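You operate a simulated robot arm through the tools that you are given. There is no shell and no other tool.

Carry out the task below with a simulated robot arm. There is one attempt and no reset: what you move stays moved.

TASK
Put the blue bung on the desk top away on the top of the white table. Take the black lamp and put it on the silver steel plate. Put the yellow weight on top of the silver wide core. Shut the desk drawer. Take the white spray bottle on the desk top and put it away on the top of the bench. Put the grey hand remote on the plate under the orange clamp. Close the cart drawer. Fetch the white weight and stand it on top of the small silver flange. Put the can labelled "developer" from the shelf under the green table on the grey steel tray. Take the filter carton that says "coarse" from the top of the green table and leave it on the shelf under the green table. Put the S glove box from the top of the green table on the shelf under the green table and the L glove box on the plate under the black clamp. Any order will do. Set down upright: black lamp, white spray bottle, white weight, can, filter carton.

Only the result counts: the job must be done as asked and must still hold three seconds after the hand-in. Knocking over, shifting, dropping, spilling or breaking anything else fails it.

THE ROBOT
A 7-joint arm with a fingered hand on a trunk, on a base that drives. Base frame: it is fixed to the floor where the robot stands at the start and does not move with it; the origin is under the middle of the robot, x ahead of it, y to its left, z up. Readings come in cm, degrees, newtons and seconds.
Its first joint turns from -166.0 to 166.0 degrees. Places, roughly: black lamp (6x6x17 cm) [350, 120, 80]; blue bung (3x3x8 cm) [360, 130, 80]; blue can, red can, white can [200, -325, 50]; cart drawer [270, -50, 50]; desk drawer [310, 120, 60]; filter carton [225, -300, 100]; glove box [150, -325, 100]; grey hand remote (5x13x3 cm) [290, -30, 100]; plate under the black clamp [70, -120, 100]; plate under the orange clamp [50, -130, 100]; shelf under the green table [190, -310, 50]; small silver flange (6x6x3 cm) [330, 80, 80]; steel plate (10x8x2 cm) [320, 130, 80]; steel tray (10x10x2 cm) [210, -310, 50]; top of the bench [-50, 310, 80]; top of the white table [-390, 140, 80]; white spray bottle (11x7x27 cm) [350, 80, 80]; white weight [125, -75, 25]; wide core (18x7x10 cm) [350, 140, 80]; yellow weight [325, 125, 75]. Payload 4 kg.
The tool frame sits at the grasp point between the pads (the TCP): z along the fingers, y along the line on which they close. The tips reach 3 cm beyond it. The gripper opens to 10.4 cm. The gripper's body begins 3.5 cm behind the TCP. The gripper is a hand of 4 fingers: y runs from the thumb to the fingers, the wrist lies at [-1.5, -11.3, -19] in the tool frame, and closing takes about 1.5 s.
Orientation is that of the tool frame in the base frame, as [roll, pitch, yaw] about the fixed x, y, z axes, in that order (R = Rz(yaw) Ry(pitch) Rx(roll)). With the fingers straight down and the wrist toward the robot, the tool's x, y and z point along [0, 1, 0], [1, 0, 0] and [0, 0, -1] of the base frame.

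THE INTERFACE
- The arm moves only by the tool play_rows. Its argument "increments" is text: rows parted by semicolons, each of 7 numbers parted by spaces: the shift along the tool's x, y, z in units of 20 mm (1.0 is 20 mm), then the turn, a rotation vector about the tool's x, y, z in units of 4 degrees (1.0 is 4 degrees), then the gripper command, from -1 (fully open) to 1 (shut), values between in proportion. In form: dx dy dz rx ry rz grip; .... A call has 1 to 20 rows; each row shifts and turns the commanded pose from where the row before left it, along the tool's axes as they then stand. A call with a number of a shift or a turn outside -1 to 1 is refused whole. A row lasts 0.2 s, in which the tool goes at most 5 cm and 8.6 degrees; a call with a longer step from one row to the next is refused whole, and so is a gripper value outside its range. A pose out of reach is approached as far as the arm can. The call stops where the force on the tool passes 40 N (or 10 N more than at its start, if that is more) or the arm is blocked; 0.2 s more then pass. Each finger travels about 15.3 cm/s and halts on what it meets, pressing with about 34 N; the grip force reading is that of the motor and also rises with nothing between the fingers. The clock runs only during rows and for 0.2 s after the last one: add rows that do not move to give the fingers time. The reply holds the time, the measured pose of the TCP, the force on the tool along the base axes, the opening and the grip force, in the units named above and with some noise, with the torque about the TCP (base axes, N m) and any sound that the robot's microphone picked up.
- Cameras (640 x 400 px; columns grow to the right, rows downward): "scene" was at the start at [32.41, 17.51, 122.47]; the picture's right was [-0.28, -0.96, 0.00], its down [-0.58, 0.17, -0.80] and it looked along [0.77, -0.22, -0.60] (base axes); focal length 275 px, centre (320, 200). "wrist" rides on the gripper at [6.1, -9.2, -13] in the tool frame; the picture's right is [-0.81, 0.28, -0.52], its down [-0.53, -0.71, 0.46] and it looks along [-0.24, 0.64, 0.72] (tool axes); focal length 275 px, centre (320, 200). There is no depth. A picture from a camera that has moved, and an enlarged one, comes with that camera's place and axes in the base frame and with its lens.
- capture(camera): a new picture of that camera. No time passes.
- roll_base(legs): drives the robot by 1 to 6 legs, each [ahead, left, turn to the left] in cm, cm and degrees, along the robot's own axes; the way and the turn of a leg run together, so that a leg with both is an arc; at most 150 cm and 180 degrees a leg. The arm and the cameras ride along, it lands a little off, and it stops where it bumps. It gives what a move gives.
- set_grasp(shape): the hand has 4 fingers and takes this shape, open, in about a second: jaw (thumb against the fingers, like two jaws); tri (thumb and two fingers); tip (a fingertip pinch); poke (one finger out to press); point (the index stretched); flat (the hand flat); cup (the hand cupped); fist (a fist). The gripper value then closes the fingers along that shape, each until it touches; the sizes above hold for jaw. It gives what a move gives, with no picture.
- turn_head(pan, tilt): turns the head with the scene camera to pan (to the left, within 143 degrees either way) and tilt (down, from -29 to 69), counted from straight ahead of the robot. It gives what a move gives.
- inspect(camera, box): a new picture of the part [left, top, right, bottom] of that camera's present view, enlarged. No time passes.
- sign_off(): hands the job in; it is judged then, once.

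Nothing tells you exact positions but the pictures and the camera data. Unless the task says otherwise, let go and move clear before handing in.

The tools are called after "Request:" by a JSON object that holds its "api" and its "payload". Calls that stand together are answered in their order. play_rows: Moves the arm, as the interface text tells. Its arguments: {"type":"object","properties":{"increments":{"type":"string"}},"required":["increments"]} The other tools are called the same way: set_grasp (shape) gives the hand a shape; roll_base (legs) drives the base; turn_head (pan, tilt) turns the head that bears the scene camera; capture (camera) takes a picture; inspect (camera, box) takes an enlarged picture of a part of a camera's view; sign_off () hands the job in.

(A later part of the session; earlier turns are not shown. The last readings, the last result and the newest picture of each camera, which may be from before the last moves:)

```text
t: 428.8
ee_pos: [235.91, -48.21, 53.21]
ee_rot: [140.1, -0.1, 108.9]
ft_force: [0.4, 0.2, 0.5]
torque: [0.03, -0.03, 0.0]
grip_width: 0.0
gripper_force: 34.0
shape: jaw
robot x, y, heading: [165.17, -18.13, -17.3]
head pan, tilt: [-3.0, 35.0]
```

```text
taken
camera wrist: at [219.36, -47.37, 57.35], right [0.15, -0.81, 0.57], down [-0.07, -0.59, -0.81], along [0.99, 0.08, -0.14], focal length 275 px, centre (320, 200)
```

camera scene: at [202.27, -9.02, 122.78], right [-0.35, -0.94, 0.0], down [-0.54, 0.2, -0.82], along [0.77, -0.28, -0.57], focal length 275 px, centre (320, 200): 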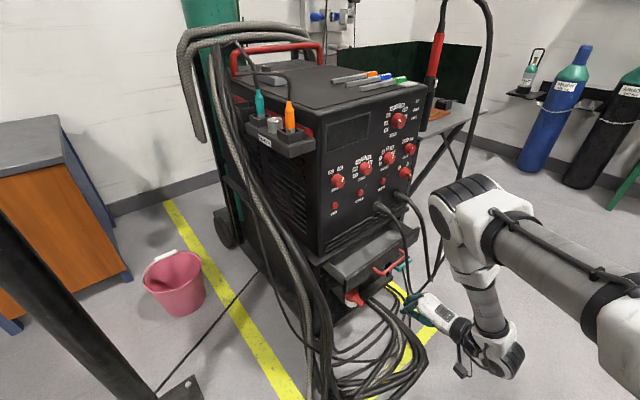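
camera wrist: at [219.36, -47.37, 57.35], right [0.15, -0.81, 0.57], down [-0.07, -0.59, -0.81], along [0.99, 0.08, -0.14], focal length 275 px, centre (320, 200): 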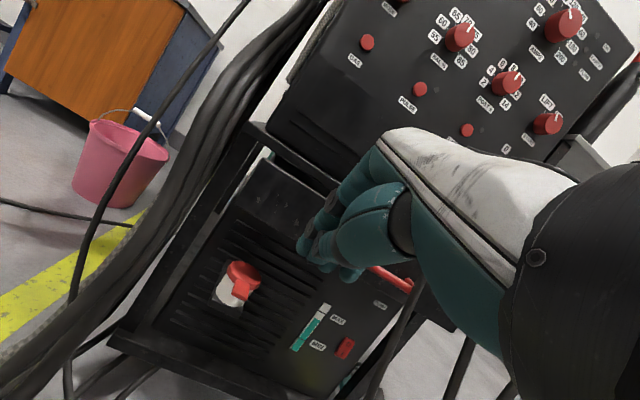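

Request:
{"api": "play_rows", "payload": {"increments": "0 0.767 0.641 0 0 0 1; 0 0.767 0.641 0 0 0 1; 0 0.767 0.641 0 0 0 1; 0 0.767 0.641 0 0 0 1; 0 0.767 0.641 0 0 0 1; 0 0.767 0.641 0 0 0 1; 0 0 0 0 0 0 1"}}

Request:
{"api": "inspect", "payload": {"camera": "scene", "box": [290, 200, 450, 330]}}

Request:
{"api": "capture", "payload": {"camera": "wrist"}}

```text
t: 430.4
ee_pos: [247.29, -44.13, 53.45]
ee_rot: [140.2, -0.1, 108.9]
ft_force: [-0.4, 0.8, 0.6]
torque: [-0.01, 0.0, 0.0]
grip_width: 0.01
gripper_force: 33.6
shape: jaw
robot x, y, heading: [165.25, -18.07, -17.0]
head pan, tilt: [-3.0, 35.0]
```

```text
3.08 times, centred on (370, 265) of scene
camera zoom: at [202.27, -9.02, 122.78], right [-0.35, -0.94, 0.0], down [-0.54, 0.2, -0.82], along [0.77, -0.28, -0.57], focal length 847 px, centre (166, 0)
```

zoom: 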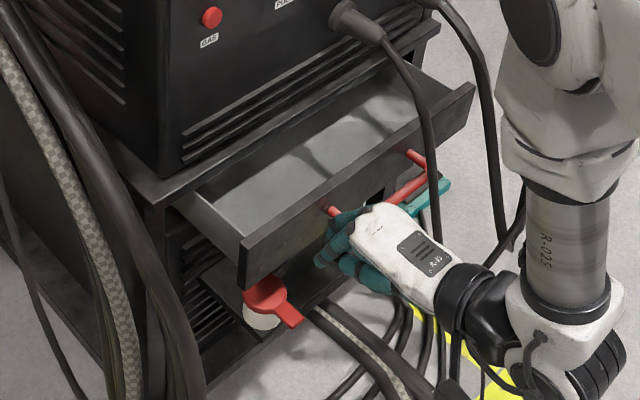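

```text
taken
camera wrist: at [230.74, -43.24, 57.43], right [0.15, -0.81, 0.57], down [-0.07, -0.59, -0.81], along [0.99, 0.08, -0.14], focal length 275 px, centre (320, 200)
```

wrist: 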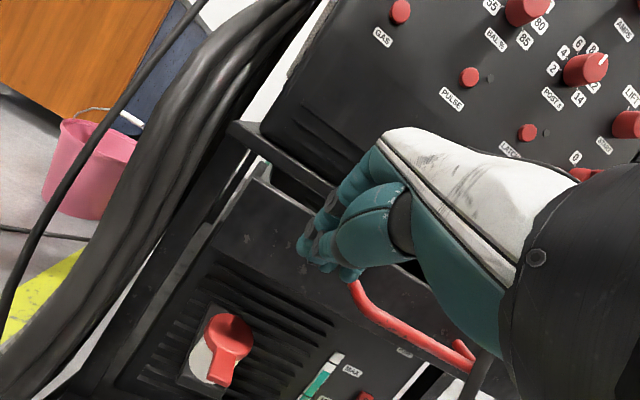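

Request:
{"api": "play_rows", "payload": {"increments": "0 0.767 0.641 0 0 0 1; 0 0.767 0.641 0 0 0 1; 0 0.767 0.641 0 0 0 1; 0 0.767 0.641 0 0 0 1; 0 0.767 0.641 0 0 0 1; 0 0.767 0.641 0 0 0 1; 0 0 0 0 0 0 1"}}

Request:
{"api": "inspect", "payload": {"camera": "scene", "box": [290, 200, 450, 330]}}

Request:
{"api": "capture", "payload": {"camera": "wrist"}}

```text
t: 432.0
ee_pos: [258.6, -40.08, 53.27]
ee_rot: [140.2, -0.1, 108.8]
ft_force: [-0.1, 0.5, 0.3]
torque: [0.03, 0.04, 0.01]
grip_width: 0.0
gripper_force: 34.3
shape: jaw
robot x, y, heading: [164.88, -17.87, -17.4]
head pan, tilt: [-3.0, 35.0]
```

```text
3.08 times, centred on (370, 265) of scene
camera zoom: at [202.27, -9.02, 122.78], right [-0.35, -0.94, 0.0], down [-0.54, 0.2, -0.82], along [0.77, -0.28, -0.57], focal length 847 px, centre (166, 0)
```

zoom: 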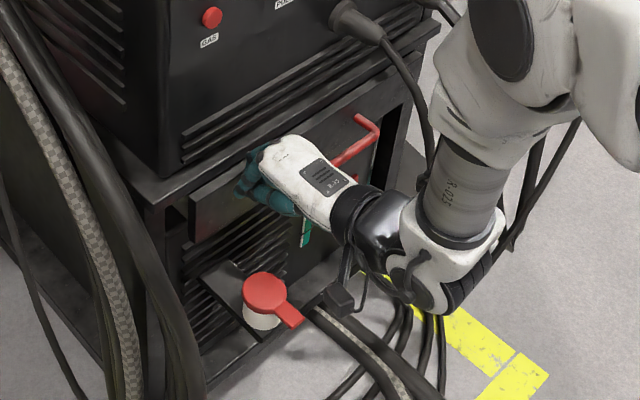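

```text
taken
camera wrist: at [242.08, -39.35, 57.3], right [0.15, -0.81, 0.57], down [-0.07, -0.59, -0.81], along [0.99, 0.08, -0.14], focal length 275 px, centre (320, 200)
```

wrist: 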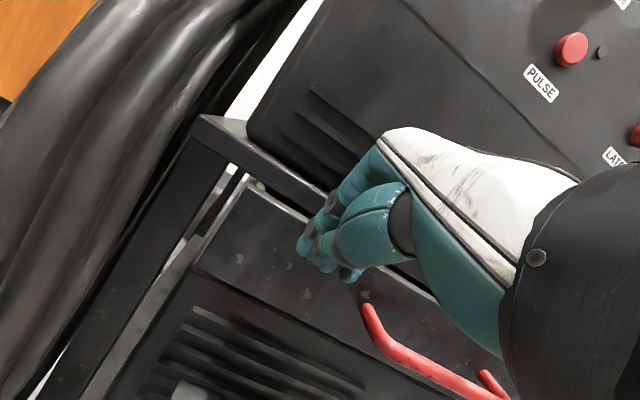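

Request:
{"api": "play_rows", "payload": {"increments": "0 0.767 0.641 0 0 0 1; 0 0.767 0.641 0 0 0 1; 0 0.767 0.641 0 0 0 1; 0 0.767 0.641 0 0 0 1; 0 0 0 0 0 0 1"}}

Request:
{"api": "inspect", "payload": {"camera": "scene", "box": [290, 200, 450, 330]}}

Request:
{"api": "capture", "payload": {"camera": "wrist"}}

```text
t: 432.6
ee_pos: [260.83, -39.63, 52.89]
ee_rot: [140.6, 0.0, 108.7]
ft_force: [-29.7, -4.3, 14.8]
torque: [0.0, -0.89, -0.21]
grip_width: 0.04
gripper_force: 33.7
shape: jaw
robot x, y, heading: [165.13, -18.16, -17.4]
head pan, tilt: [-3.0, 35.0]
stopped in row 2: the force on the tool passed its limit at 70 N (the readings are from after the stop); the commanded pose is now the measured one
```

```text
3.08 times, centred on (370, 265) of scene
camera zoom: at [202.1, -9.06, 122.82], right [-0.35, -0.94, 0.0], down [-0.54, 0.2, -0.82], along [0.77, -0.28, -0.57], focal length 847 px, centre (166, 0)
```

zoom: 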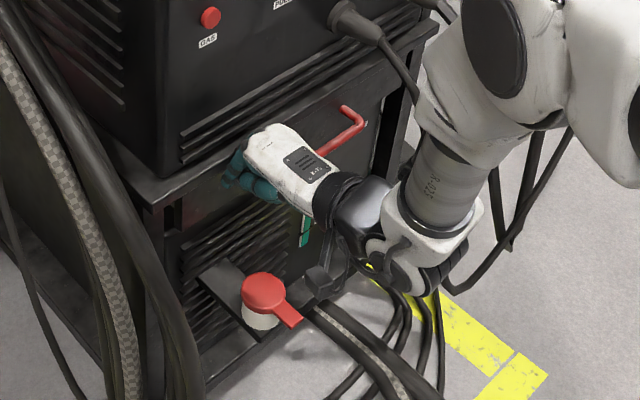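

```text
taken
camera wrist: at [244.32, -38.83, 57.09], right [0.15, -0.81, 0.57], down [-0.08, -0.59, -0.81], along [0.99, 0.08, -0.15], focal length 275 px, centre (320, 200)
```

wrist: 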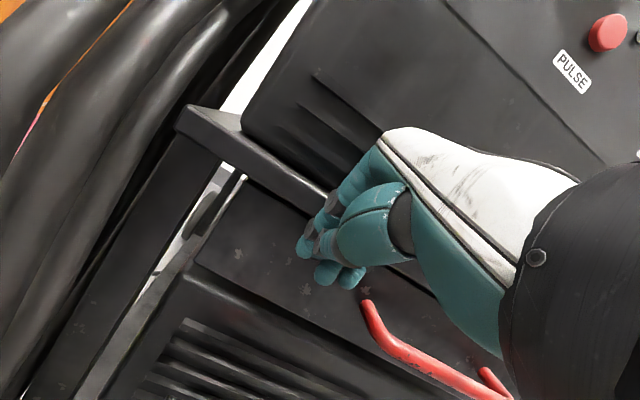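

The push stopped on force; I back off and check whether the drawer is fully home.

Request:
{"api": "play_rows", "payload": {"increments": "0 -0.767 -0.641 0 0 0 1; 0 -0.767 -0.641 0 0 0 1; 0 -0.767 -0.641 0 0 0 1; 0 -0.767 -0.641 0 0 0 1; 0 -0.767 -0.641 0 0 0 1; 0 -0.767 -0.641 0 0 0 1; 0 -0.767 -0.641 0 0 0 1; 0 -0.767 -0.641 0 0 0 1; 0 0 0 0 0 0 1"}}

Request:
{"api": "inspect", "payload": {"camera": "scene", "box": [290, 200, 450, 330]}}

Request:
{"api": "inspect", "payload": {"camera": "wrist", "box": [160, 80, 480, 340]}}

```text
t: 434.6
ee_pos: [246.01, -44.91, 52.84]
ee_rot: [140.4, 0.0, 108.7]
ft_force: [0.0, -0.9, -0.3]
torque: [-0.01, 0.01, 0.0]
grip_width: 0.0
gripper_force: 33.9
shape: jaw
robot x, y, heading: [165.03, -17.98, -17.5]
head pan, tilt: [-3.0, 35.0]
```

```text
3.08 times, centred on (370, 265) of scene
camera zoom: at [202.24, -9.05, 122.78], right [-0.35, -0.94, 0.0], down [-0.54, 0.2, -0.82], along [0.77, -0.28, -0.57], focal length 847 px, centre (166, 0)
```

zoom: 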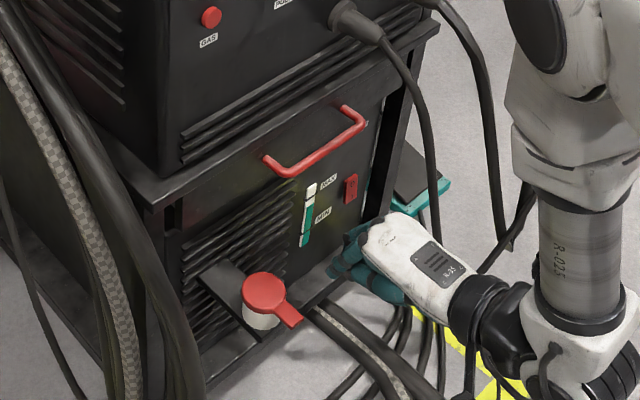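

```text
1.54 times, centred on (320, 210) of wrist
camera zoom: at [229.52, -43.99, 57.04], right [0.15, -0.81, 0.57], down [-0.08, -0.59, -0.81], along [0.99, 0.08, -0.15], focal length 424 px, centre (320, 185)
```

zoom: 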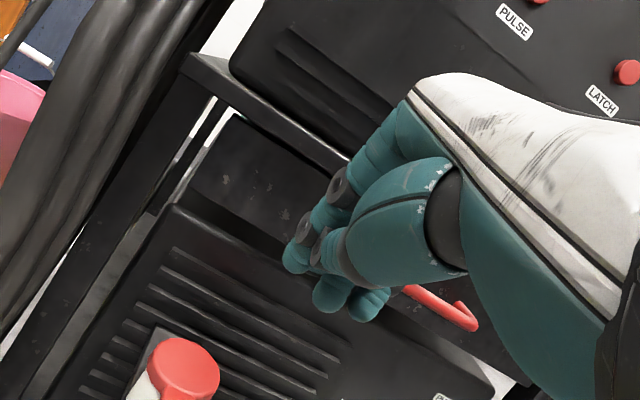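

I'll re-push with the fingers flatter so that only the fingertips touch the drawer front, to be sure it's fully closed.

Request:
{"api": "play_rows", "payload": {"increments": "0 0 0 -1 0 0 1; 0 0 0 -1 0 0 1; 0 0 0 -1 0 0 1; 0 0 0 -1 0 0 1; 0 0.022 -0.034 0 0 0 1; 0 0.57 0.822 0 0 0 1; 0 0.57 0.822 0 0 0 1; 0 0.57 0.822 0 0 0 1; 0 0.57 0.822 0 0 0 1; 0 0.57 0.822 0 0 0 1; 0 0.57 0.822 0 0 0 1; 0 0.57 0.822 0 0 0 1; 0 0.57 0.822 0 0 0 1; 0 0.57 0.822 0 0 0 1; 0 0 0 0 0 0 1"}}

Request:
{"api": "inspect", "payload": {"camera": "scene", "box": [290, 200, 450, 330]}}

Request:
{"api": "capture", "payload": {"camera": "wrist"}}

```text
t: 437.5
ee_pos: [261.03, -39.79, 52.49]
ee_rot: [125.3, -0.3, 108.7]
ft_force: [-15.6, -5.1, -0.6]
torque: [0.01, 0.01, -0.14]
grip_width: 0.0
gripper_force: 33.7
shape: jaw
robot x, y, heading: [165.07, -17.71, -17.1]
head pan, tilt: [-3.0, 35.0]
stopped in row 14: the force on the tool passed its limit at 59 N (the readings are from after the stop); the commanded pose is now the measured one
```

```text
3.08 times, centred on (370, 265) of scene
camera zoom: at [202.17, -9.11, 122.79], right [-0.35, -0.94, 0.0], down [-0.54, 0.2, -0.82], along [0.77, -0.28, -0.57], focal length 847 px, centre (166, 0)
```

zoom: 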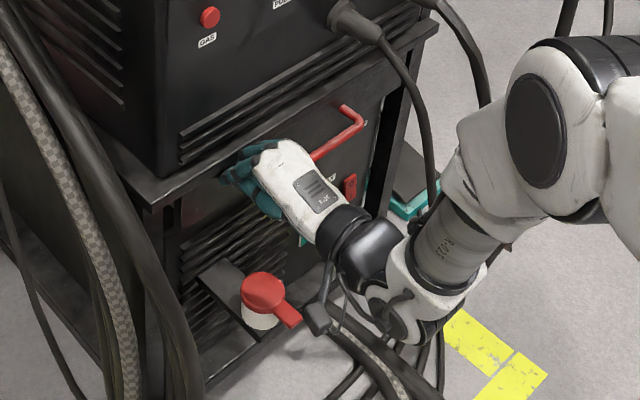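

```text
taken
camera wrist: at [243.96, -39.04, 52.42], right [0.01, -0.85, 0.52], down [0.13, -0.51, -0.85], along [0.99, 0.08, 0.11], focal length 275 px, centre (320, 200)
```

wrist: 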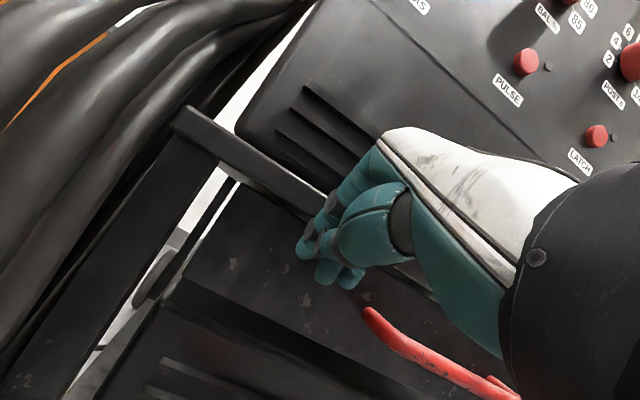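

The drawer is at its end stop (same contact plane both times). I retreat and raise the arm.

Request:
{"api": "play_rows", "payload": {"increments": "0 -0.57 -0.822 0 0 0 1; 0 -0.57 -0.822 0 0 0 1; 0 -0.57 -0.822 0 0 0 1; 0 -0.57 -0.822 0 0 0 1; 0 -0.57 -0.822 0 0 0 1; 0 -0.57 -0.822 0 0 0 1; 0 -0.57 -0.822 0 0 0 1; 0 -0.57 -0.822 0 0 0 1; 0 -0.57 -0.822 0 0 0 1; 0 -0.57 -0.822 0 0 0 1; 0 0 0 1 0 0 1; 0 0 0 1 0 0 1; 0 0 0 1 0 0 1; 0 0 0 1 0 0 1; 0 0 0 1 0 0 1; 0 0 0 1 0 0 1; 0 0 0 1 0 0 1; 0 0 0 0 0 0 1"}}

Request:
{"api": "play_rows", "payload": {"increments": "0 0.448 -0.894 0 0 0 1; 0 0.448 -0.894 0 0 0 1; 0 0.448 -0.894 0 0 0 1; 0 0.448 -0.894 0 0 0 1; 0 0.448 -0.894 0 0 0 1; 0 0.448 -0.894 0 0 0 1; 0 0.448 -0.894 0 0 0 1; 0 0.448 -0.894 0 0 0 1; 0 0.448 -0.894 0 0 0 1; 0 0.448 -0.894 0 0 0 1; 0 0.448 -0.894 0 0 0 1; 0 0.448 -0.894 0 0 0 1; 0 0.448 -0.894 0 0 0 1; 0 0.448 -0.894 0 0 0 1; 0 0.448 -0.894 0 0 0 1; 0 0.448 -0.894 0 0 0 1; 0 0.448 -0.894 0 0 0 1; 0 0.448 -0.894 0 0 0 1; 0 0.448 -0.894 0 0 0 1; 0 0.448 -0.894 0 0 0 1"}}

Request:
{"api": "play_rows", "payload": {"increments": "0 0.448 -0.894 0 0 0 0; 0 0.448 -0.894 0 0 0 0; 0 0.448 -0.894 0 0 0 -1; 0 0.448 -0.894 0 0 0 -1; 0 0.448 -0.894 0 0 0 -1; 0 0.448 -0.894 0 0 0 -1; 0 0.448 -0.894 0 0 0 -1; 0 0.448 -0.894 0 0 0 -1; 0 0.448 -0.894 0 0 0 -1; 0 0.448 -0.894 0 0 0 -1; 0 0.448 -0.894 0 0 0 -1; 0 0 0 1 0 0 -1; 0 0 0 1 0 0 -1; 0 0 0 1 0 0 -1; 0 0 0 1 0 0 -1; 0 0 0 1 0 0 -1; 0 0 0 1 0 0 -1; 0 0 0 0.65 0 0 -1; 0 0 0 0 0 0 -1"}}

Request:
{"api": "capture", "payload": {"camera": "scene"}}

```text
t: 441.3
ee_pos: [242.22, -46.07, 52.66]
ee_rot: [153.1, -0.3, 108.7]
ft_force: [0.0, 0.6, 0.2]
torque: [0.01, 0.0, 0.01]
grip_width: 0.0
gripper_force: 34.0
shape: jaw
robot x, y, heading: [164.62, -18.0, -16.9]
head pan, tilt: [-3.0, 35.0]
```

```text
t: 445.5
ee_pos: [242.15, -46.12, 92.8]
ee_rot: [153.1, -0.2, 108.6]
ft_force: [0.4, -0.3, 0.0]
torque: [0.05, 0.0, 0.02]
grip_width: 0.01
gripper_force: 33.8
shape: jaw
robot x, y, heading: [165.06, -17.75, -17.3]
head pan, tilt: [-3.0, 35.0]
```

```text
t: 449.5
ee_pos: [241.95, -46.32, 114.88]
ee_rot: [179.7, -0.2, 108.8]
ft_force: [-0.7, 0.1, -0.4]
torque: [0.0, 0.01, -0.01]
grip_width: 10.41
gripper_force: 0.0
shape: jaw
robot x, y, heading: [164.98, -18.02, -17.2]
head pan, tilt: [-3.0, 35.0]
```

```text
taken
camera scene: at [202.21, -9.08, 122.78], right [-0.35, -0.94, 0.0], down [-0.54, 0.2, -0.82], along [0.77, -0.28, -0.57], focal length 275 px, centre (320, 200)
```

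scene: 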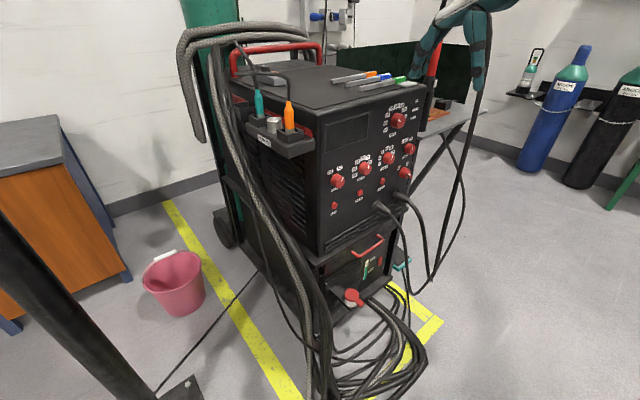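

The cart drawer is shut. Now for the remote: I tuck the arm slightly, square up in front of the cart and look at the remote closely.

Request:
{"api": "play_rows", "payload": {"increments": "0.66 -0.91 -0.5 0 0 0 -1; 0.66 -0.91 -0.5 0 0 0 -1; 0.66 -0.91 -0.5 0 0 0 -1; 0.66 -0.91 -0.5 0 0 0 -1; 0 0 0 0 0 0 -1"}}

Request:
{"api": "roll_base", "payload": {"legs": [[0, 0, 36], [0, -60, 0], [22, 0, 0]]}}

Request:
{"api": "turn_head", "payload": {"pan": 0, "tilt": 25}}

Request:
{"api": "capture", "payload": {"camera": "scene"}}

Request:
{"api": "capture", "payload": {"camera": "wrist"}}

```text
t: 450.7
ee_pos: [233.28, -43.61, 118.78]
ee_rot: [179.8, -0.2, 108.7]
ft_force: [0.6, 1.1, 0.1]
torque: [-0.01, 0.01, 0.0]
grip_width: 10.37
gripper_force: 0.0
shape: jaw
robot x, y, heading: [165.1, -17.92, -17.4]
head pan, tilt: [-3.0, 35.0]
```

```text
t: 455.1
ee_pos: [249.24, -42.87, 118.82]
ee_rot: [179.5, -0.1, 138.4]
ft_force: [-0.1, -0.2, -0.6]
torque: [0.0, 0.01, 0.01]
grip_width: 10.37
gripper_force: 0.1
shape: jaw
robot x, y, heading: [177.14, -54.03, 12.5]
head pan, tilt: [-3.0, 35.0]
stopped in leg 2: the robot was blocked; the commanded pose is now the measured one
```

```text
t: 455.8
ee_pos: [249.12, -42.83, 118.94]
ee_rot: [179.8, -0.1, 138.3]
ft_force: [-0.1, 0.3, -0.1]
torque: [-0.03, 0.01, -0.01]
grip_width: 10.37
gripper_force: 0.1
shape: jaw
robot x, y, heading: [177.39, -54.49, 12.5]
head pan, tilt: [0.0, 25.0]
```

```text
taken
camera scene: at [205.36, -27.68, 124.36], right [0.22, -0.98, 0.0], down [-0.41, -0.09, -0.91], along [0.88, 0.2, -0.42], focal length 275 px, centre (320, 200)
```

scene: 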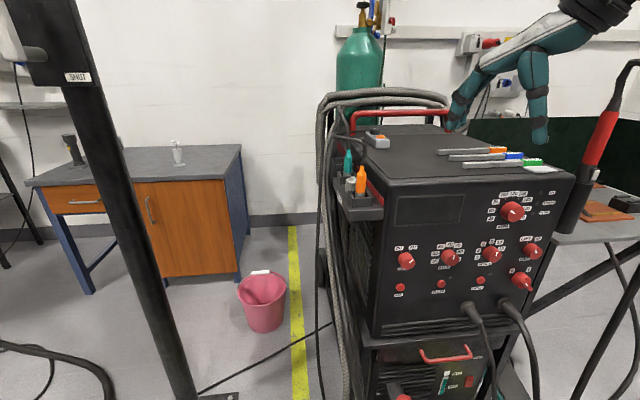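

```text
taken
camera wrist: at [238.58, -45.75, 131.77], right [0.79, -0.34, 0.52], down [-0.07, -0.88, -0.46], along [0.61, 0.33, -0.72], focal length 275 px, centre (320, 200)
```

wrist: 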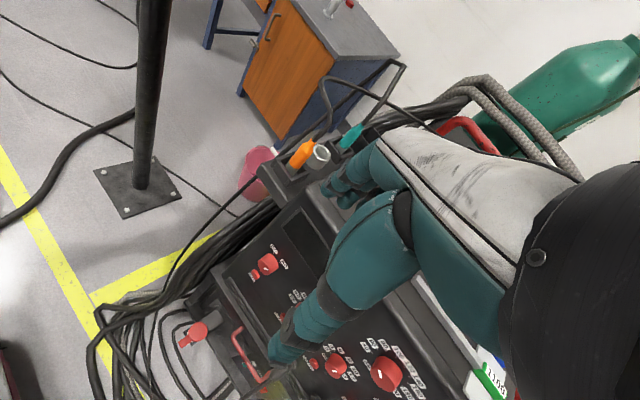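

The base was blocked while sidestepping - probably touching the second stand behind me. Let me look back before moving.

Request:
{"api": "turn_head", "payload": {"pan": -140, "tilt": 45}}

Request:
{"api": "capture", "payload": {"camera": "scene"}}

Request:
{"api": "turn_head", "payload": {"pan": 140, "tilt": 45}}

Request:
{"api": "capture", "payload": {"camera": "scene"}}

```text
t: 458.0
ee_pos: [249.22, -42.8, 118.84]
ee_rot: [179.7, -0.2, 138.4]
ft_force: [-0.6, -0.3, 0.0]
torque: [-0.03, 0.0, -0.01]
grip_width: 10.42
gripper_force: 0.0
shape: jaw
robot x, y, heading: [177.22, -54.5, 12.5]
head pan, tilt: [-140.0, 45.0]
```

```text
taken
camera scene: at [191.42, -36.11, 121.3], right [-0.79, 0.61, 0.0], down [0.43, 0.56, -0.71], along [-0.43, -0.56, -0.71], focal length 275 px, centre (320, 200)
```

scene: 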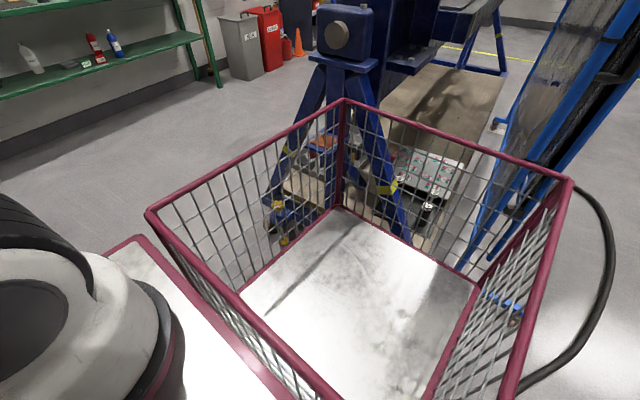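

```text
t: 461.9
ee_pos: [249.18, -42.89, 118.9]
ee_rot: [179.6, -0.1, 138.4]
ft_force: [-0.2, -1.1, -0.2]
torque: [-0.01, 0.0, 0.0]
grip_width: 10.41
gripper_force: 0.0
shape: jaw
robot x, y, heading: [177.49, -54.24, 12.5]
head pan, tilt: [140.0, 45.0]
```

```text
taken
camera scene: at [189.16, -25.9, 121.3], right [0.46, 0.89, 0.0], down [0.63, -0.33, -0.71], along [-0.63, 0.33, -0.71], focal length 275 px, centre (320, 200)
```

scene: 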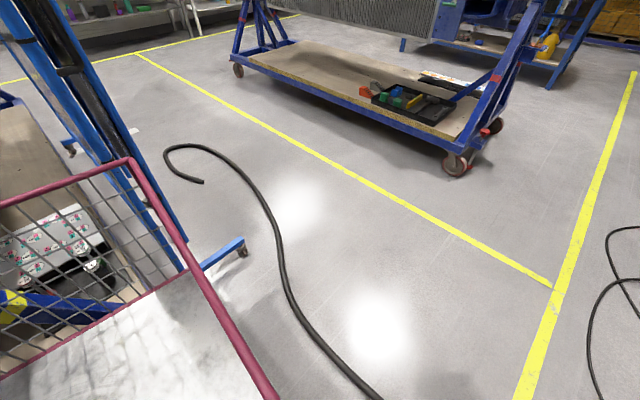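

My rear corner touched the stand's end frame. I move forward away from it, square up, and shift right in front of the cart.

Request:
{"api": "roll_base", "payload": {"legs": [[22, 0, 0], [0, 0, 6.3], [2, -20, 0]]}}

Request:
{"api": "turn_head", "payload": {"pan": 0, "tilt": 25}}

Request:
{"api": "capture", "payload": {"camera": "scene"}}

Request:
{"api": "inspect", "payload": {"camera": "scene", "box": [280, 90, 480, 220]}}

Request:
{"api": "capture", "payload": {"camera": "wrist"}}

```text
t: 465.4
ee_pos: [277.5, -48.12, 118.94]
ee_rot: [179.7, -0.2, 145.0]
ft_force: [-0.3, 0.0, 0.3]
torque: [0.01, 0.02, 0.01]
grip_width: 10.38
gripper_force: 0.0
shape: jaw
robot x, y, heading: [207.68, -67.89, 18.8]
head pan, tilt: [140.0, 45.0]
```

```text
t: 467.6
ee_pos: [277.39, -48.17, 118.9]
ee_rot: [179.7, -0.1, 145.1]
ft_force: [-0.2, 0.0, -0.7]
torque: [-0.01, 0.01, 0.01]
grip_width: 10.39
gripper_force: 0.0
shape: jaw
robot x, y, heading: [207.02, -67.67, 18.9]
head pan, tilt: [0.0, 25.0]
```

```text
taken
camera scene: at [232.18, -38.07, 124.36], right [0.33, -0.95, 0.0], down [-0.4, -0.14, -0.91], along [0.86, 0.3, -0.42], focal length 275 px, centre (320, 200)
```

scene: 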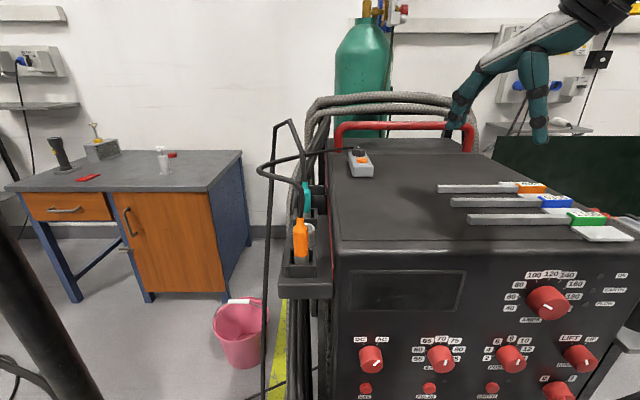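

```text
3.08 times, centred on (380, 155) of scene
camera zoom: at [232.18, -38.07, 124.36], right [0.33, -0.95, 0.0], down [-0.4, -0.14, -0.91], along [0.86, 0.3, -0.42], focal length 847 px, centre (135, 338)
```

zoom: 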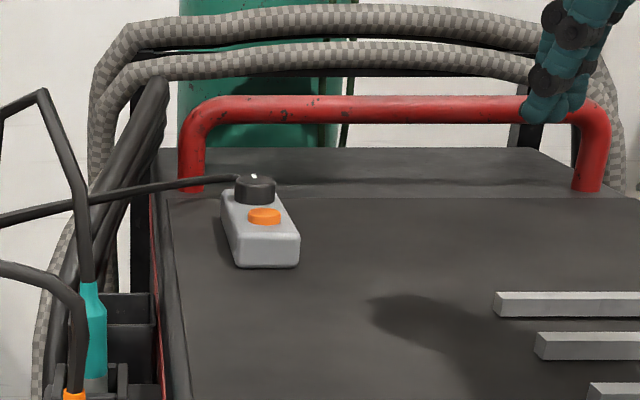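

```text
taken
camera wrist: at [267.24, -52.24, 131.77], right [0.82, -0.24, 0.52], down [0.03, -0.89, -0.46], along [0.57, 0.39, -0.72], focal length 275 px, centre (320, 200)
```

wrist: 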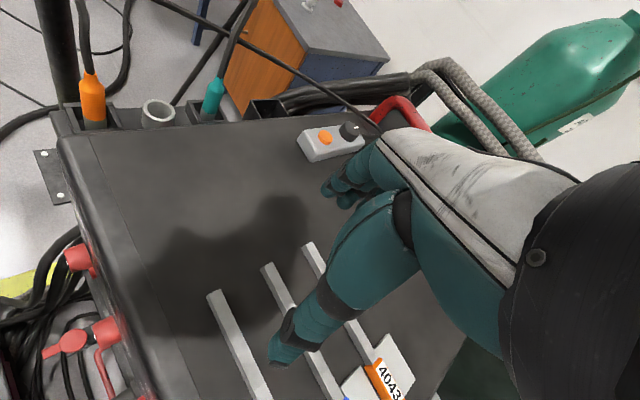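

The remote lies along u with its centre near (292.9,-26.9) and top z≈106; a cable runs just left of it. I'll adjust the base slightly and set the hand to grip across the remote's width with a narrow opening.

Request:
{"api": "roll_base", "payload": {"legs": [[4, -6, 0]]}}

Request:
{"api": "play_rows", "payload": {"increments": "0 0 -0.3 0 0 -0.95 -1; 0 0 -0.3 0 0 -0.95 -1; 0 0 -0.3 0 0 -0.95 -1; 0 0 -0.3 0 0 -0.95 -1; 0 0 0 0 0 -0.95 -0.5; 0 0 0 0 0 -0.95 -0.4; 0 0 0 0 0 -0.95 -0.4; 0 0 0 0 0 -0.95 -0.4; 0 0 0 0 0 -0.95 -0.4; 0 0 0 0 0 -0.95 -0.4; 0 0 0 0 0 -0.95 -0.4; 0 0 0 0 0 -0.95 -0.4; 0 0 0 0 0 -0.95 -0.4; 0 0 0 0 0 -0.75 -0.4; 0 0 0 0 0 0 -0.4"}}

Request:
{"api": "capture", "payload": {"camera": "scene"}}

Request:
{"api": "capture", "payload": {"camera": "wrist"}}

```text
t: 468.6
ee_pos: [283.22, -52.58, 118.89]
ee_rot: [179.6, -0.3, 144.9]
ft_force: [0.2, 0.4, -0.3]
torque: [-0.01, 0.0, -0.02]
grip_width: 10.38
gripper_force: 0.1
shape: jaw
robot x, y, heading: [213.13, -72.11, 18.8]
head pan, tilt: [0.0, 25.0]
```

```text
t: 471.8
ee_pos: [283.33, -52.47, 121.25]
ee_rot: [179.7, 0.2, -162.7]
ft_force: [0.3, 0.0, 0.1]
torque: [-0.02, 0.02, 0.04]
grip_width: 7.32
gripper_force: 0.0
shape: jaw
robot x, y, heading: [213.15, -71.83, 18.5]
head pan, tilt: [0.0, 25.0]
```

```text
taken
camera scene: at [237.99, -42.43, 124.36], right [0.32, -0.95, 0.0], down [-0.4, -0.14, -0.91], along [0.86, 0.29, -0.42], focal length 275 px, centre (320, 200)
```

scene: 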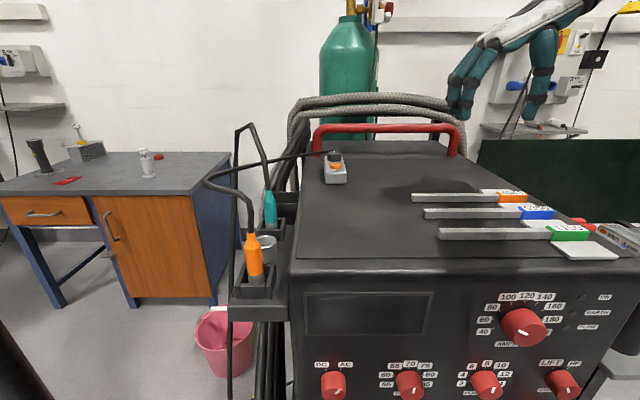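

```text
taken
camera wrist: at [280.19, -63.25, 134.12], right [0.69, 0.5, 0.52], down [0.72, -0.52, -0.46], along [0.04, 0.69, -0.72], focal length 275 px, centre (320, 200)
```

wrist: 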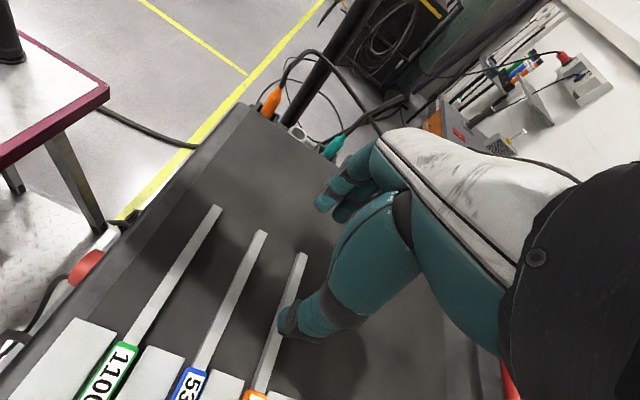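

Request:
{"api": "play_rows", "payload": {"increments": "0 0 0 0 -1 0 -0.25; 0 0 0 0 -1 0 -0.25; 0 0 0 0 -1 0 -0.25; 0 0 0 0 -1 0 -0.25; 0 0 0 0 -1 0 -0.25; 0 0 0 0 -1 0 -0.25; 0 0 0 0 -1 0 -0.25; -0.245 0.98 0 0 0 0 -0.25; -0.245 0.98 0 0 0 0 -0.25; -0.245 0.98 0 0 0 0 -0.25; -0.245 0.98 0 0 0 0 -0.25; -0.245 0.98 0 0 0 0 -0.25; -0.245 0.98 0 0 0 0 -0.25; -0.245 0.98 0 0 0 0 -0.25; -0.245 0.98 0 0 0 0 -0.25; -0.245 0.98 0 0 0 0 -0.25; 0 0 0 0 0 0 -0.25"}}

Request:
{"api": "capture", "payload": {"camera": "scene"}}

Request:
{"api": "capture", "payload": {"camera": "wrist"}}

```text
t: 475.4
ee_pos: [281.88, -34.58, 123.61]
ee_rot: [179.5, 28.0, -162.9]
ft_force: [0.8, -0.1, 0.2]
torque: [0.0, 0.02, -0.01]
grip_width: 6.54
gripper_force: 0.2
shape: jaw
robot x, y, heading: [212.83, -72.07, 18.6]
head pan, tilt: [0.0, 25.0]
```

```text
taken
camera scene: at [237.99, -42.43, 124.36], right [0.32, -0.95, 0.0], down [-0.4, -0.14, -0.91], along [0.86, 0.29, -0.42], focal length 275 px, centre (320, 200)
```

scene: 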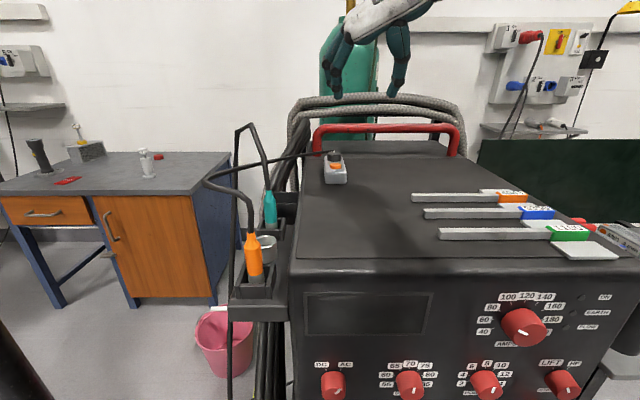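

```text
taken
camera wrist: at [273.6, -46.79, 131.97], right [0.37, 0.4, 0.84], down [0.87, -0.48, -0.15], along [0.34, 0.78, -0.52], focal length 275 px, centre (320, 200)
```

wrist: 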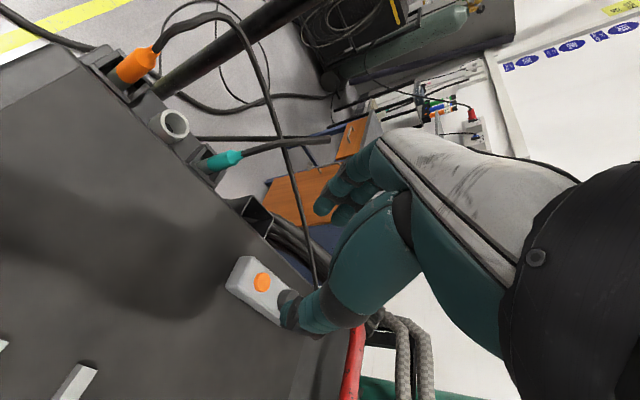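

Request:
{"api": "inspect", "payload": {"camera": "wrist", "box": [200, 200, 360, 340]}}

Request:
{"api": "inspect", "payload": {"camera": "scene", "box": [270, 120, 390, 210]}}

```text
2.86 times, centred on (280, 270) of wrist
camera zoom: at [273.6, -46.79, 131.97], right [0.37, 0.4, 0.84], down [0.87, -0.48, -0.15], along [0.34, 0.78, -0.52], focal length 786 px, centre (434, 0)
```

zoom: 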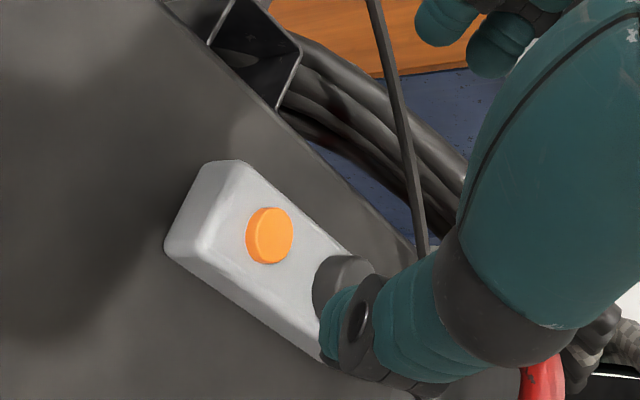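

```text
4.44 times, centred on (330, 165) of scene
camera zoom: at [237.99, -42.43, 124.36], right [0.32, -0.95, 0.0], down [-0.4, -0.14, -0.91], along [0.86, 0.29, -0.42], focal length 1223 px, centre (276, 356)
```

zoom: 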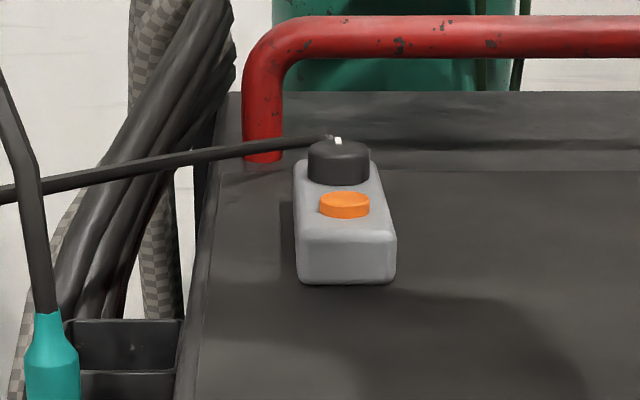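

The cable ends at the cart's back, not on the remote. I move to just above the remote along the finger direction.

Request:
{"api": "play_rows", "payload": {"increments": "-0.1 0.6 0.5 0 0 0 -0.25; -0.1 0.6 0.5 0 0 0 -0.25; -0.1 0.6 0.8 0 0 0 -0.25; -0.07 0.23 1 0 0 0 -0.25; 0 0 1 0 0 0 -0.25; 0 0 1 0 0 0 -0.25; 0 0 1 0 0 0 -0.25; 0 0 0 0 0 0 -0.25"}}

Request:
{"api": "inspect", "payload": {"camera": "scene", "box": [270, 80, 430, 210]}}

Request:
{"api": "capture", "payload": {"camera": "wrist"}}

```text
t: 477.2
ee_pos: [286.48, -28.76, 113.51]
ee_rot: [179.5, 28.1, -162.9]
ft_force: [-0.6, 0.7, 0.8]
torque: [0.03, 0.05, 0.02]
grip_width: 6.53
gripper_force: 0.1
shape: jaw
robot x, y, heading: [213.16, -72.21, 18.9]
head pan, tilt: [0.0, 25.0]
```

```text
3.08 times, centred on (350, 145) of scene
camera zoom: at [237.98, -42.43, 124.36], right [0.32, -0.95, 0.0], down [-0.4, -0.14, -0.91], along [0.86, 0.29, -0.42], focal length 847 px, centre (228, 369)
```

zoom: 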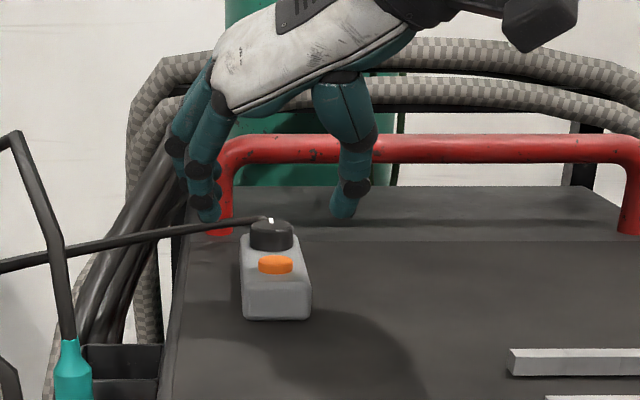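

```text
taken
camera wrist: at [278.19, -41.06, 122.03], right [0.37, 0.4, 0.84], down [0.87, -0.48, -0.15], along [0.34, 0.78, -0.52], focal length 275 px, centre (320, 200)
```

wrist: 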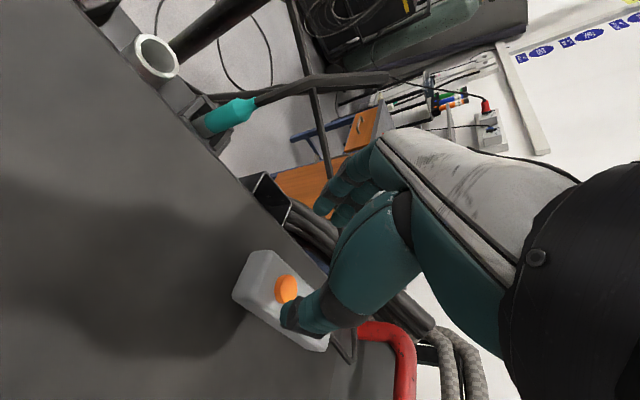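

Request:
{"api": "play_rows", "payload": {"increments": "0 0 0.8 0 0 0 -0.25; 0 0 0.8 0 0 0 -0.25; 0 0 0.8 0 0 0 -0.25; 0 0 0.6 0 0 0 -0.25; 0 0 0 0 0 0 -0.25"}}

Request:
{"api": "inspect", "payload": {"camera": "scene", "box": [270, 80, 430, 210]}}

Request:
{"api": "capture", "payload": {"camera": "wrist"}}

```text
t: 478.4
ee_pos: [289.02, -28.08, 108.22]
ee_rot: [179.5, 28.2, -162.9]
ft_force: [0.4, -0.4, -0.6]
torque: [0.02, 0.04, 0.0]
grip_width: 6.54
gripper_force: 0.0
shape: jaw
robot x, y, heading: [212.64, -72.17, 18.9]
head pan, tilt: [0.0, 25.0]
```

```text
3.08 times, centred on (350, 145) of scene
camera zoom: at [237.99, -42.43, 124.36], right [0.32, -0.95, 0.0], down [-0.4, -0.14, -0.91], along [0.86, 0.29, -0.42], focal length 847 px, centre (228, 369)
```

zoom: 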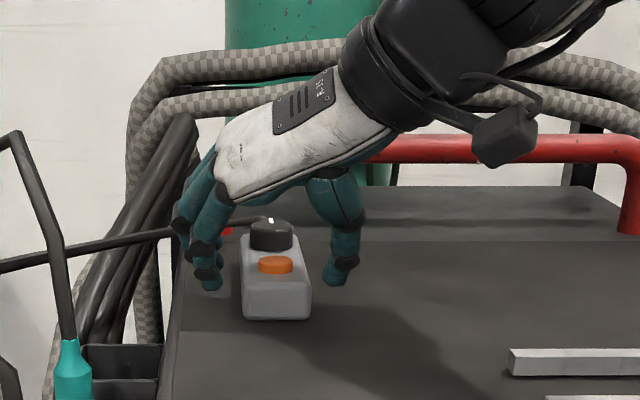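

```text
taken
camera wrist: at [280.74, -40.29, 116.66], right [0.37, 0.4, 0.84], down [0.87, -0.48, -0.15], along [0.34, 0.78, -0.52], focal length 275 px, centre (320, 200)
```

wrist: 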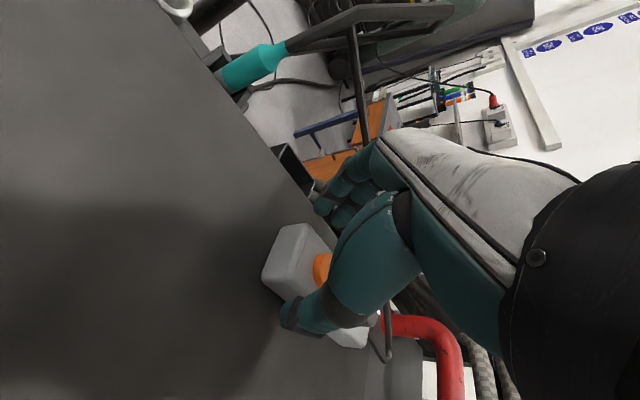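

Request:
{"api": "play_rows", "payload": {"increments": "0 0.05 0.5 0 0 0 -0.25; 0 0.05 0.5 0 0 0 -0.25; 0 0 0.4 0 0 0 -0.25; 0 0 0 0 0 0 -0.25"}}

Request:
{"api": "inspect", "payload": {"camera": "scene", "box": [270, 80, 430, 210]}}

```text
t: 479.4
ee_pos: [290.16, -27.44, 106.14]
ee_rot: [179.5, 28.4, -162.9]
ft_force: [-4.7, -2.2, 25.2]
torque: [0.81, 0.15, 0.17]
grip_width: 6.5
gripper_force: 0.1
shape: jaw
robot x, y, heading: [213.24, -71.68, 18.9]
head pan, tilt: [0.0, 25.0]
```

```text
3.08 times, centred on (350, 145) of scene
camera zoom: at [237.89, -42.49, 124.4], right [0.32, -0.95, 0.0], down [-0.4, -0.14, -0.91], along [0.86, 0.29, -0.42], focal length 847 px, centre (228, 369)
```

zoom: 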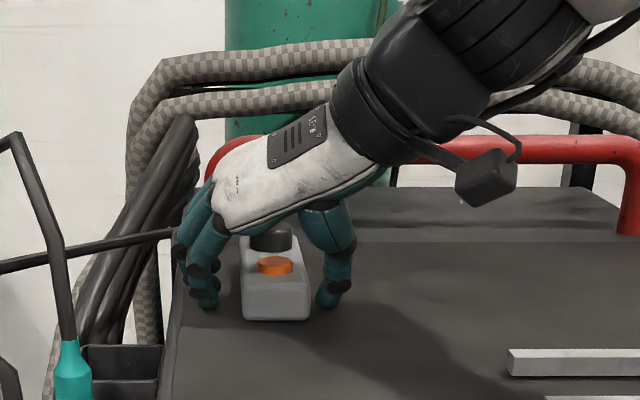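

Fingertips touch the cart top on both sides of the remote. I ease up and close.

Request:
{"api": "play_rows", "payload": {"increments": "0 0 -0.15 0 0 0 -0.25; 0 0 0 0 0 0 0; 0 0 0 0 0 0 0.4; 0 0 0 0 0 0 1; 0 0 0 0 0 0 1; 0 0 0 0 0 0 1; 0 0 0 0 0 0 1; 0 0 0 0 0 0 1; 0 0 0 0 0 0 1"}}

Request:
{"api": "inspect", "payload": {"camera": "scene", "box": [270, 80, 430, 210]}}

Request:
{"api": "capture", "payload": {"camera": "wrist"}}

```text
t: 481.4
ee_pos: [290.11, -27.52, 106.26]
ee_rot: [179.4, 28.1, -163.0]
ft_force: [-1.1, 6.4, 17.9]
torque: [0.48, -0.05, 0.16]
grip_width: 4.06
gripper_force: 34.0
shape: jaw
robot x, y, heading: [213.08, -71.9, 19.0]
head pan, tilt: [0.0, 25.0]
```

```text
3.08 times, centred on (350, 145) of scene
camera zoom: at [237.93, -42.44, 124.38], right [0.32, -0.95, 0.0], down [-0.4, -0.14, -0.91], along [0.86, 0.29, -0.42], focal length 847 px, centre (228, 369)
```

zoom: 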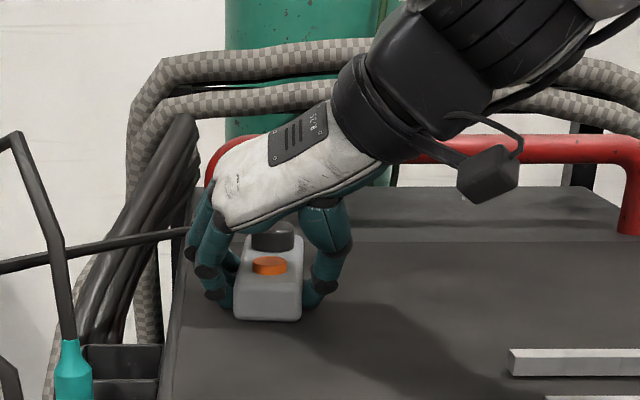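

```text
taken
camera wrist: at [281.84, -39.73, 114.68], right [0.37, 0.4, 0.84], down [0.87, -0.48, -0.15], along [0.34, 0.78, -0.52], focal length 275 px, centre (320, 200)
```

wrist: 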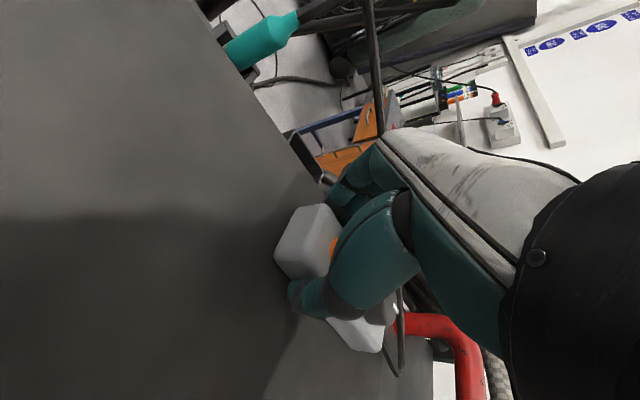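

Gripped (4.1 cm). Lift and check.

Request:
{"api": "play_rows", "payload": {"increments": "-0.23 0 -0.44 0 0 0 1; -0.47 0 -0.883 0 0 0 1; -0.47 0 -0.883 0 0 0 1; -0.47 0 -0.883 0 0 0 1; -0.47 0 -0.883 0 0 0 1; -0.47 0 -0.883 0 0 0 1; -0.47 0 -0.883 0 0 0 1; 0 0 0 0 0 0 1"}}

Request:
{"api": "capture", "payload": {"camera": "scene"}}

Request:
{"api": "capture", "payload": {"camera": "wrist"}}

```text
t: 483.2
ee_pos: [290.01, -27.41, 119.03]
ee_rot: [179.6, 28.1, -162.9]
ft_force: [-0.2, 0.3, -2.5]
torque: [-0.03, 0.11, 0.0]
grip_width: 3.98
gripper_force: 33.9
shape: jaw
robot x, y, heading: [213.32, -72.36, 19.0]
head pan, tilt: [0.0, 25.0]
```

```text
taken
camera scene: at [238.0, -42.42, 124.36], right [0.32, -0.95, 0.0], down [-0.4, -0.14, -0.91], along [0.86, 0.29, -0.42], focal length 275 px, centre (320, 200)
```

scene: 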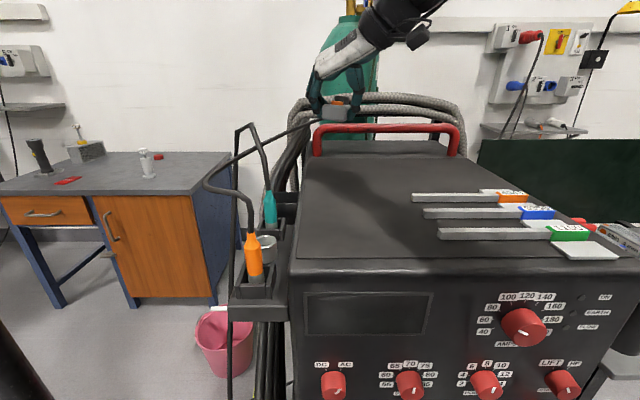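

```text
taken
camera wrist: at [281.82, -39.75, 127.53], right [0.37, 0.4, 0.84], down [0.87, -0.48, -0.16], along [0.34, 0.78, -0.52], focal length 275 px, centre (320, 200)
```

wrist: 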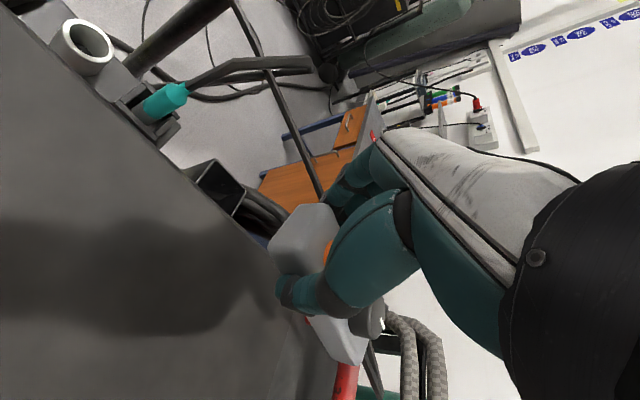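

The remote is up - and the thin cable follows it, so it's the remote's own cord. I retract gently, watching for any pull from the cord.

Request:
{"api": "play_rows", "payload": {"increments": "0.2 -0.9 -0.7 0 0 0 1; 0.3 -0.9 -0.6 0 0 0 1; 0.59 -0.9 -0.31 0 0 0 1; 0.59 -0.9 -0.31 0 0 0 1; 0.59 -0.9 -0.31 0 0 0 1; 0.59 -0.9 -0.31 0 0 0 1; 0.59 -0.9 -0.31 0 0 0 1; 0.59 -0.5 -0.31 0 0 0 1; 0.59 0 -0.31 0 0 0 1; 0 0 0 0 0 0 1"}}

Request:
{"api": "capture", "payload": {"camera": "scene"}}

Request:
{"api": "turn_head", "payload": {"pan": -120, "tilt": 25}}

Request:
{"api": "capture", "payload": {"camera": "scene"}}

Request:
{"api": "turn_head", "payload": {"pan": -60, "tilt": 25}}

Request:
{"api": "capture", "payload": {"camera": "scene"}}

```text
t: 485.4
ee_pos: [283.16, -43.91, 120.81]
ee_rot: [179.6, 28.1, -162.8]
ft_force: [0.0, 0.2, -3.0]
torque: [0.01, 0.13, -0.02]
grip_width: 3.95
gripper_force: 34.1
shape: jaw
robot x, y, heading: [213.14, -71.97, 18.9]
head pan, tilt: [0.0, 25.0]
```

```text
taken
camera scene: at [238.0, -42.43, 124.36], right [0.32, -0.95, 0.0], down [-0.4, -0.14, -0.91], along [0.86, 0.29, -0.42], focal length 275 px, centre (320, 200)
```

scene: 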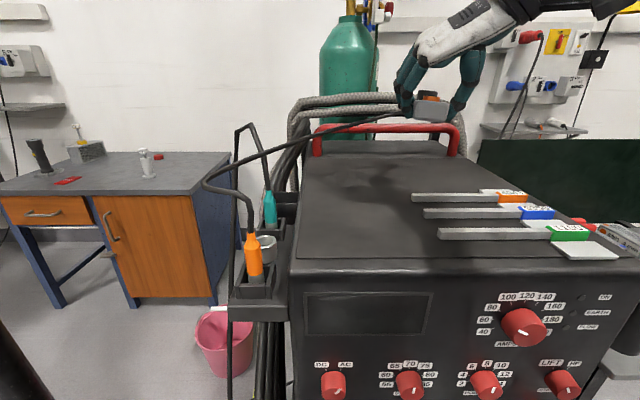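

```text
t: 487.4
ee_pos: [283.15, -43.98, 120.87]
ee_rot: [179.5, 28.0, -163.0]
ft_force: [0.0, -0.6, -3.4]
torque: [-0.02, 0.16, -0.01]
grip_width: 3.96
gripper_force: 33.9
shape: jaw
robot x, y, heading: [212.8, -71.94, 18.7]
head pan, tilt: [-120.0, 25.0]
```

```text
taken
camera scene: at [227.51, -54.46, 124.36], right [-0.98, 0.19, 0.0], down [0.08, 0.41, -0.91], along [-0.17, -0.89, -0.42], focal length 275 px, centre (320, 200)
```

scene: 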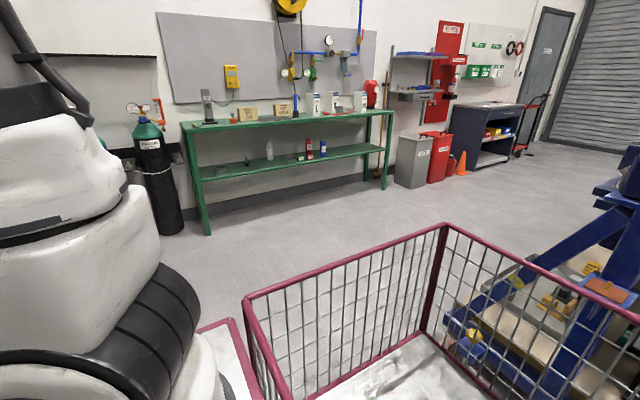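

```text
t: 488.7
ee_pos: [283.28, -43.83, 120.88]
ee_rot: [179.6, 28.2, -162.9]
ft_force: [0.2, -0.5, -3.0]
torque: [-0.02, 0.16, 0.0]
grip_width: 3.96
gripper_force: 34.0
shape: jaw
robot x, y, heading: [213.12, -72.29, 18.9]
head pan, tilt: [-60.0, 25.0]
```

```text
taken
camera scene: at [236.22, -51.47, 124.36], right [-0.66, -0.75, 0.0], down [-0.32, 0.28, -0.91], along [0.68, -0.6, -0.42], focal length 275 px, centre (320, 200)
```

scene: 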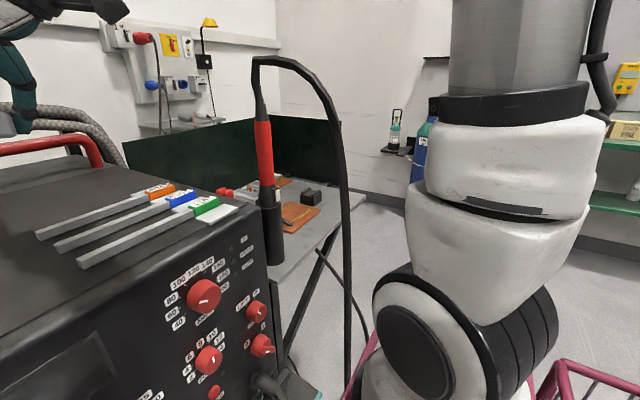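

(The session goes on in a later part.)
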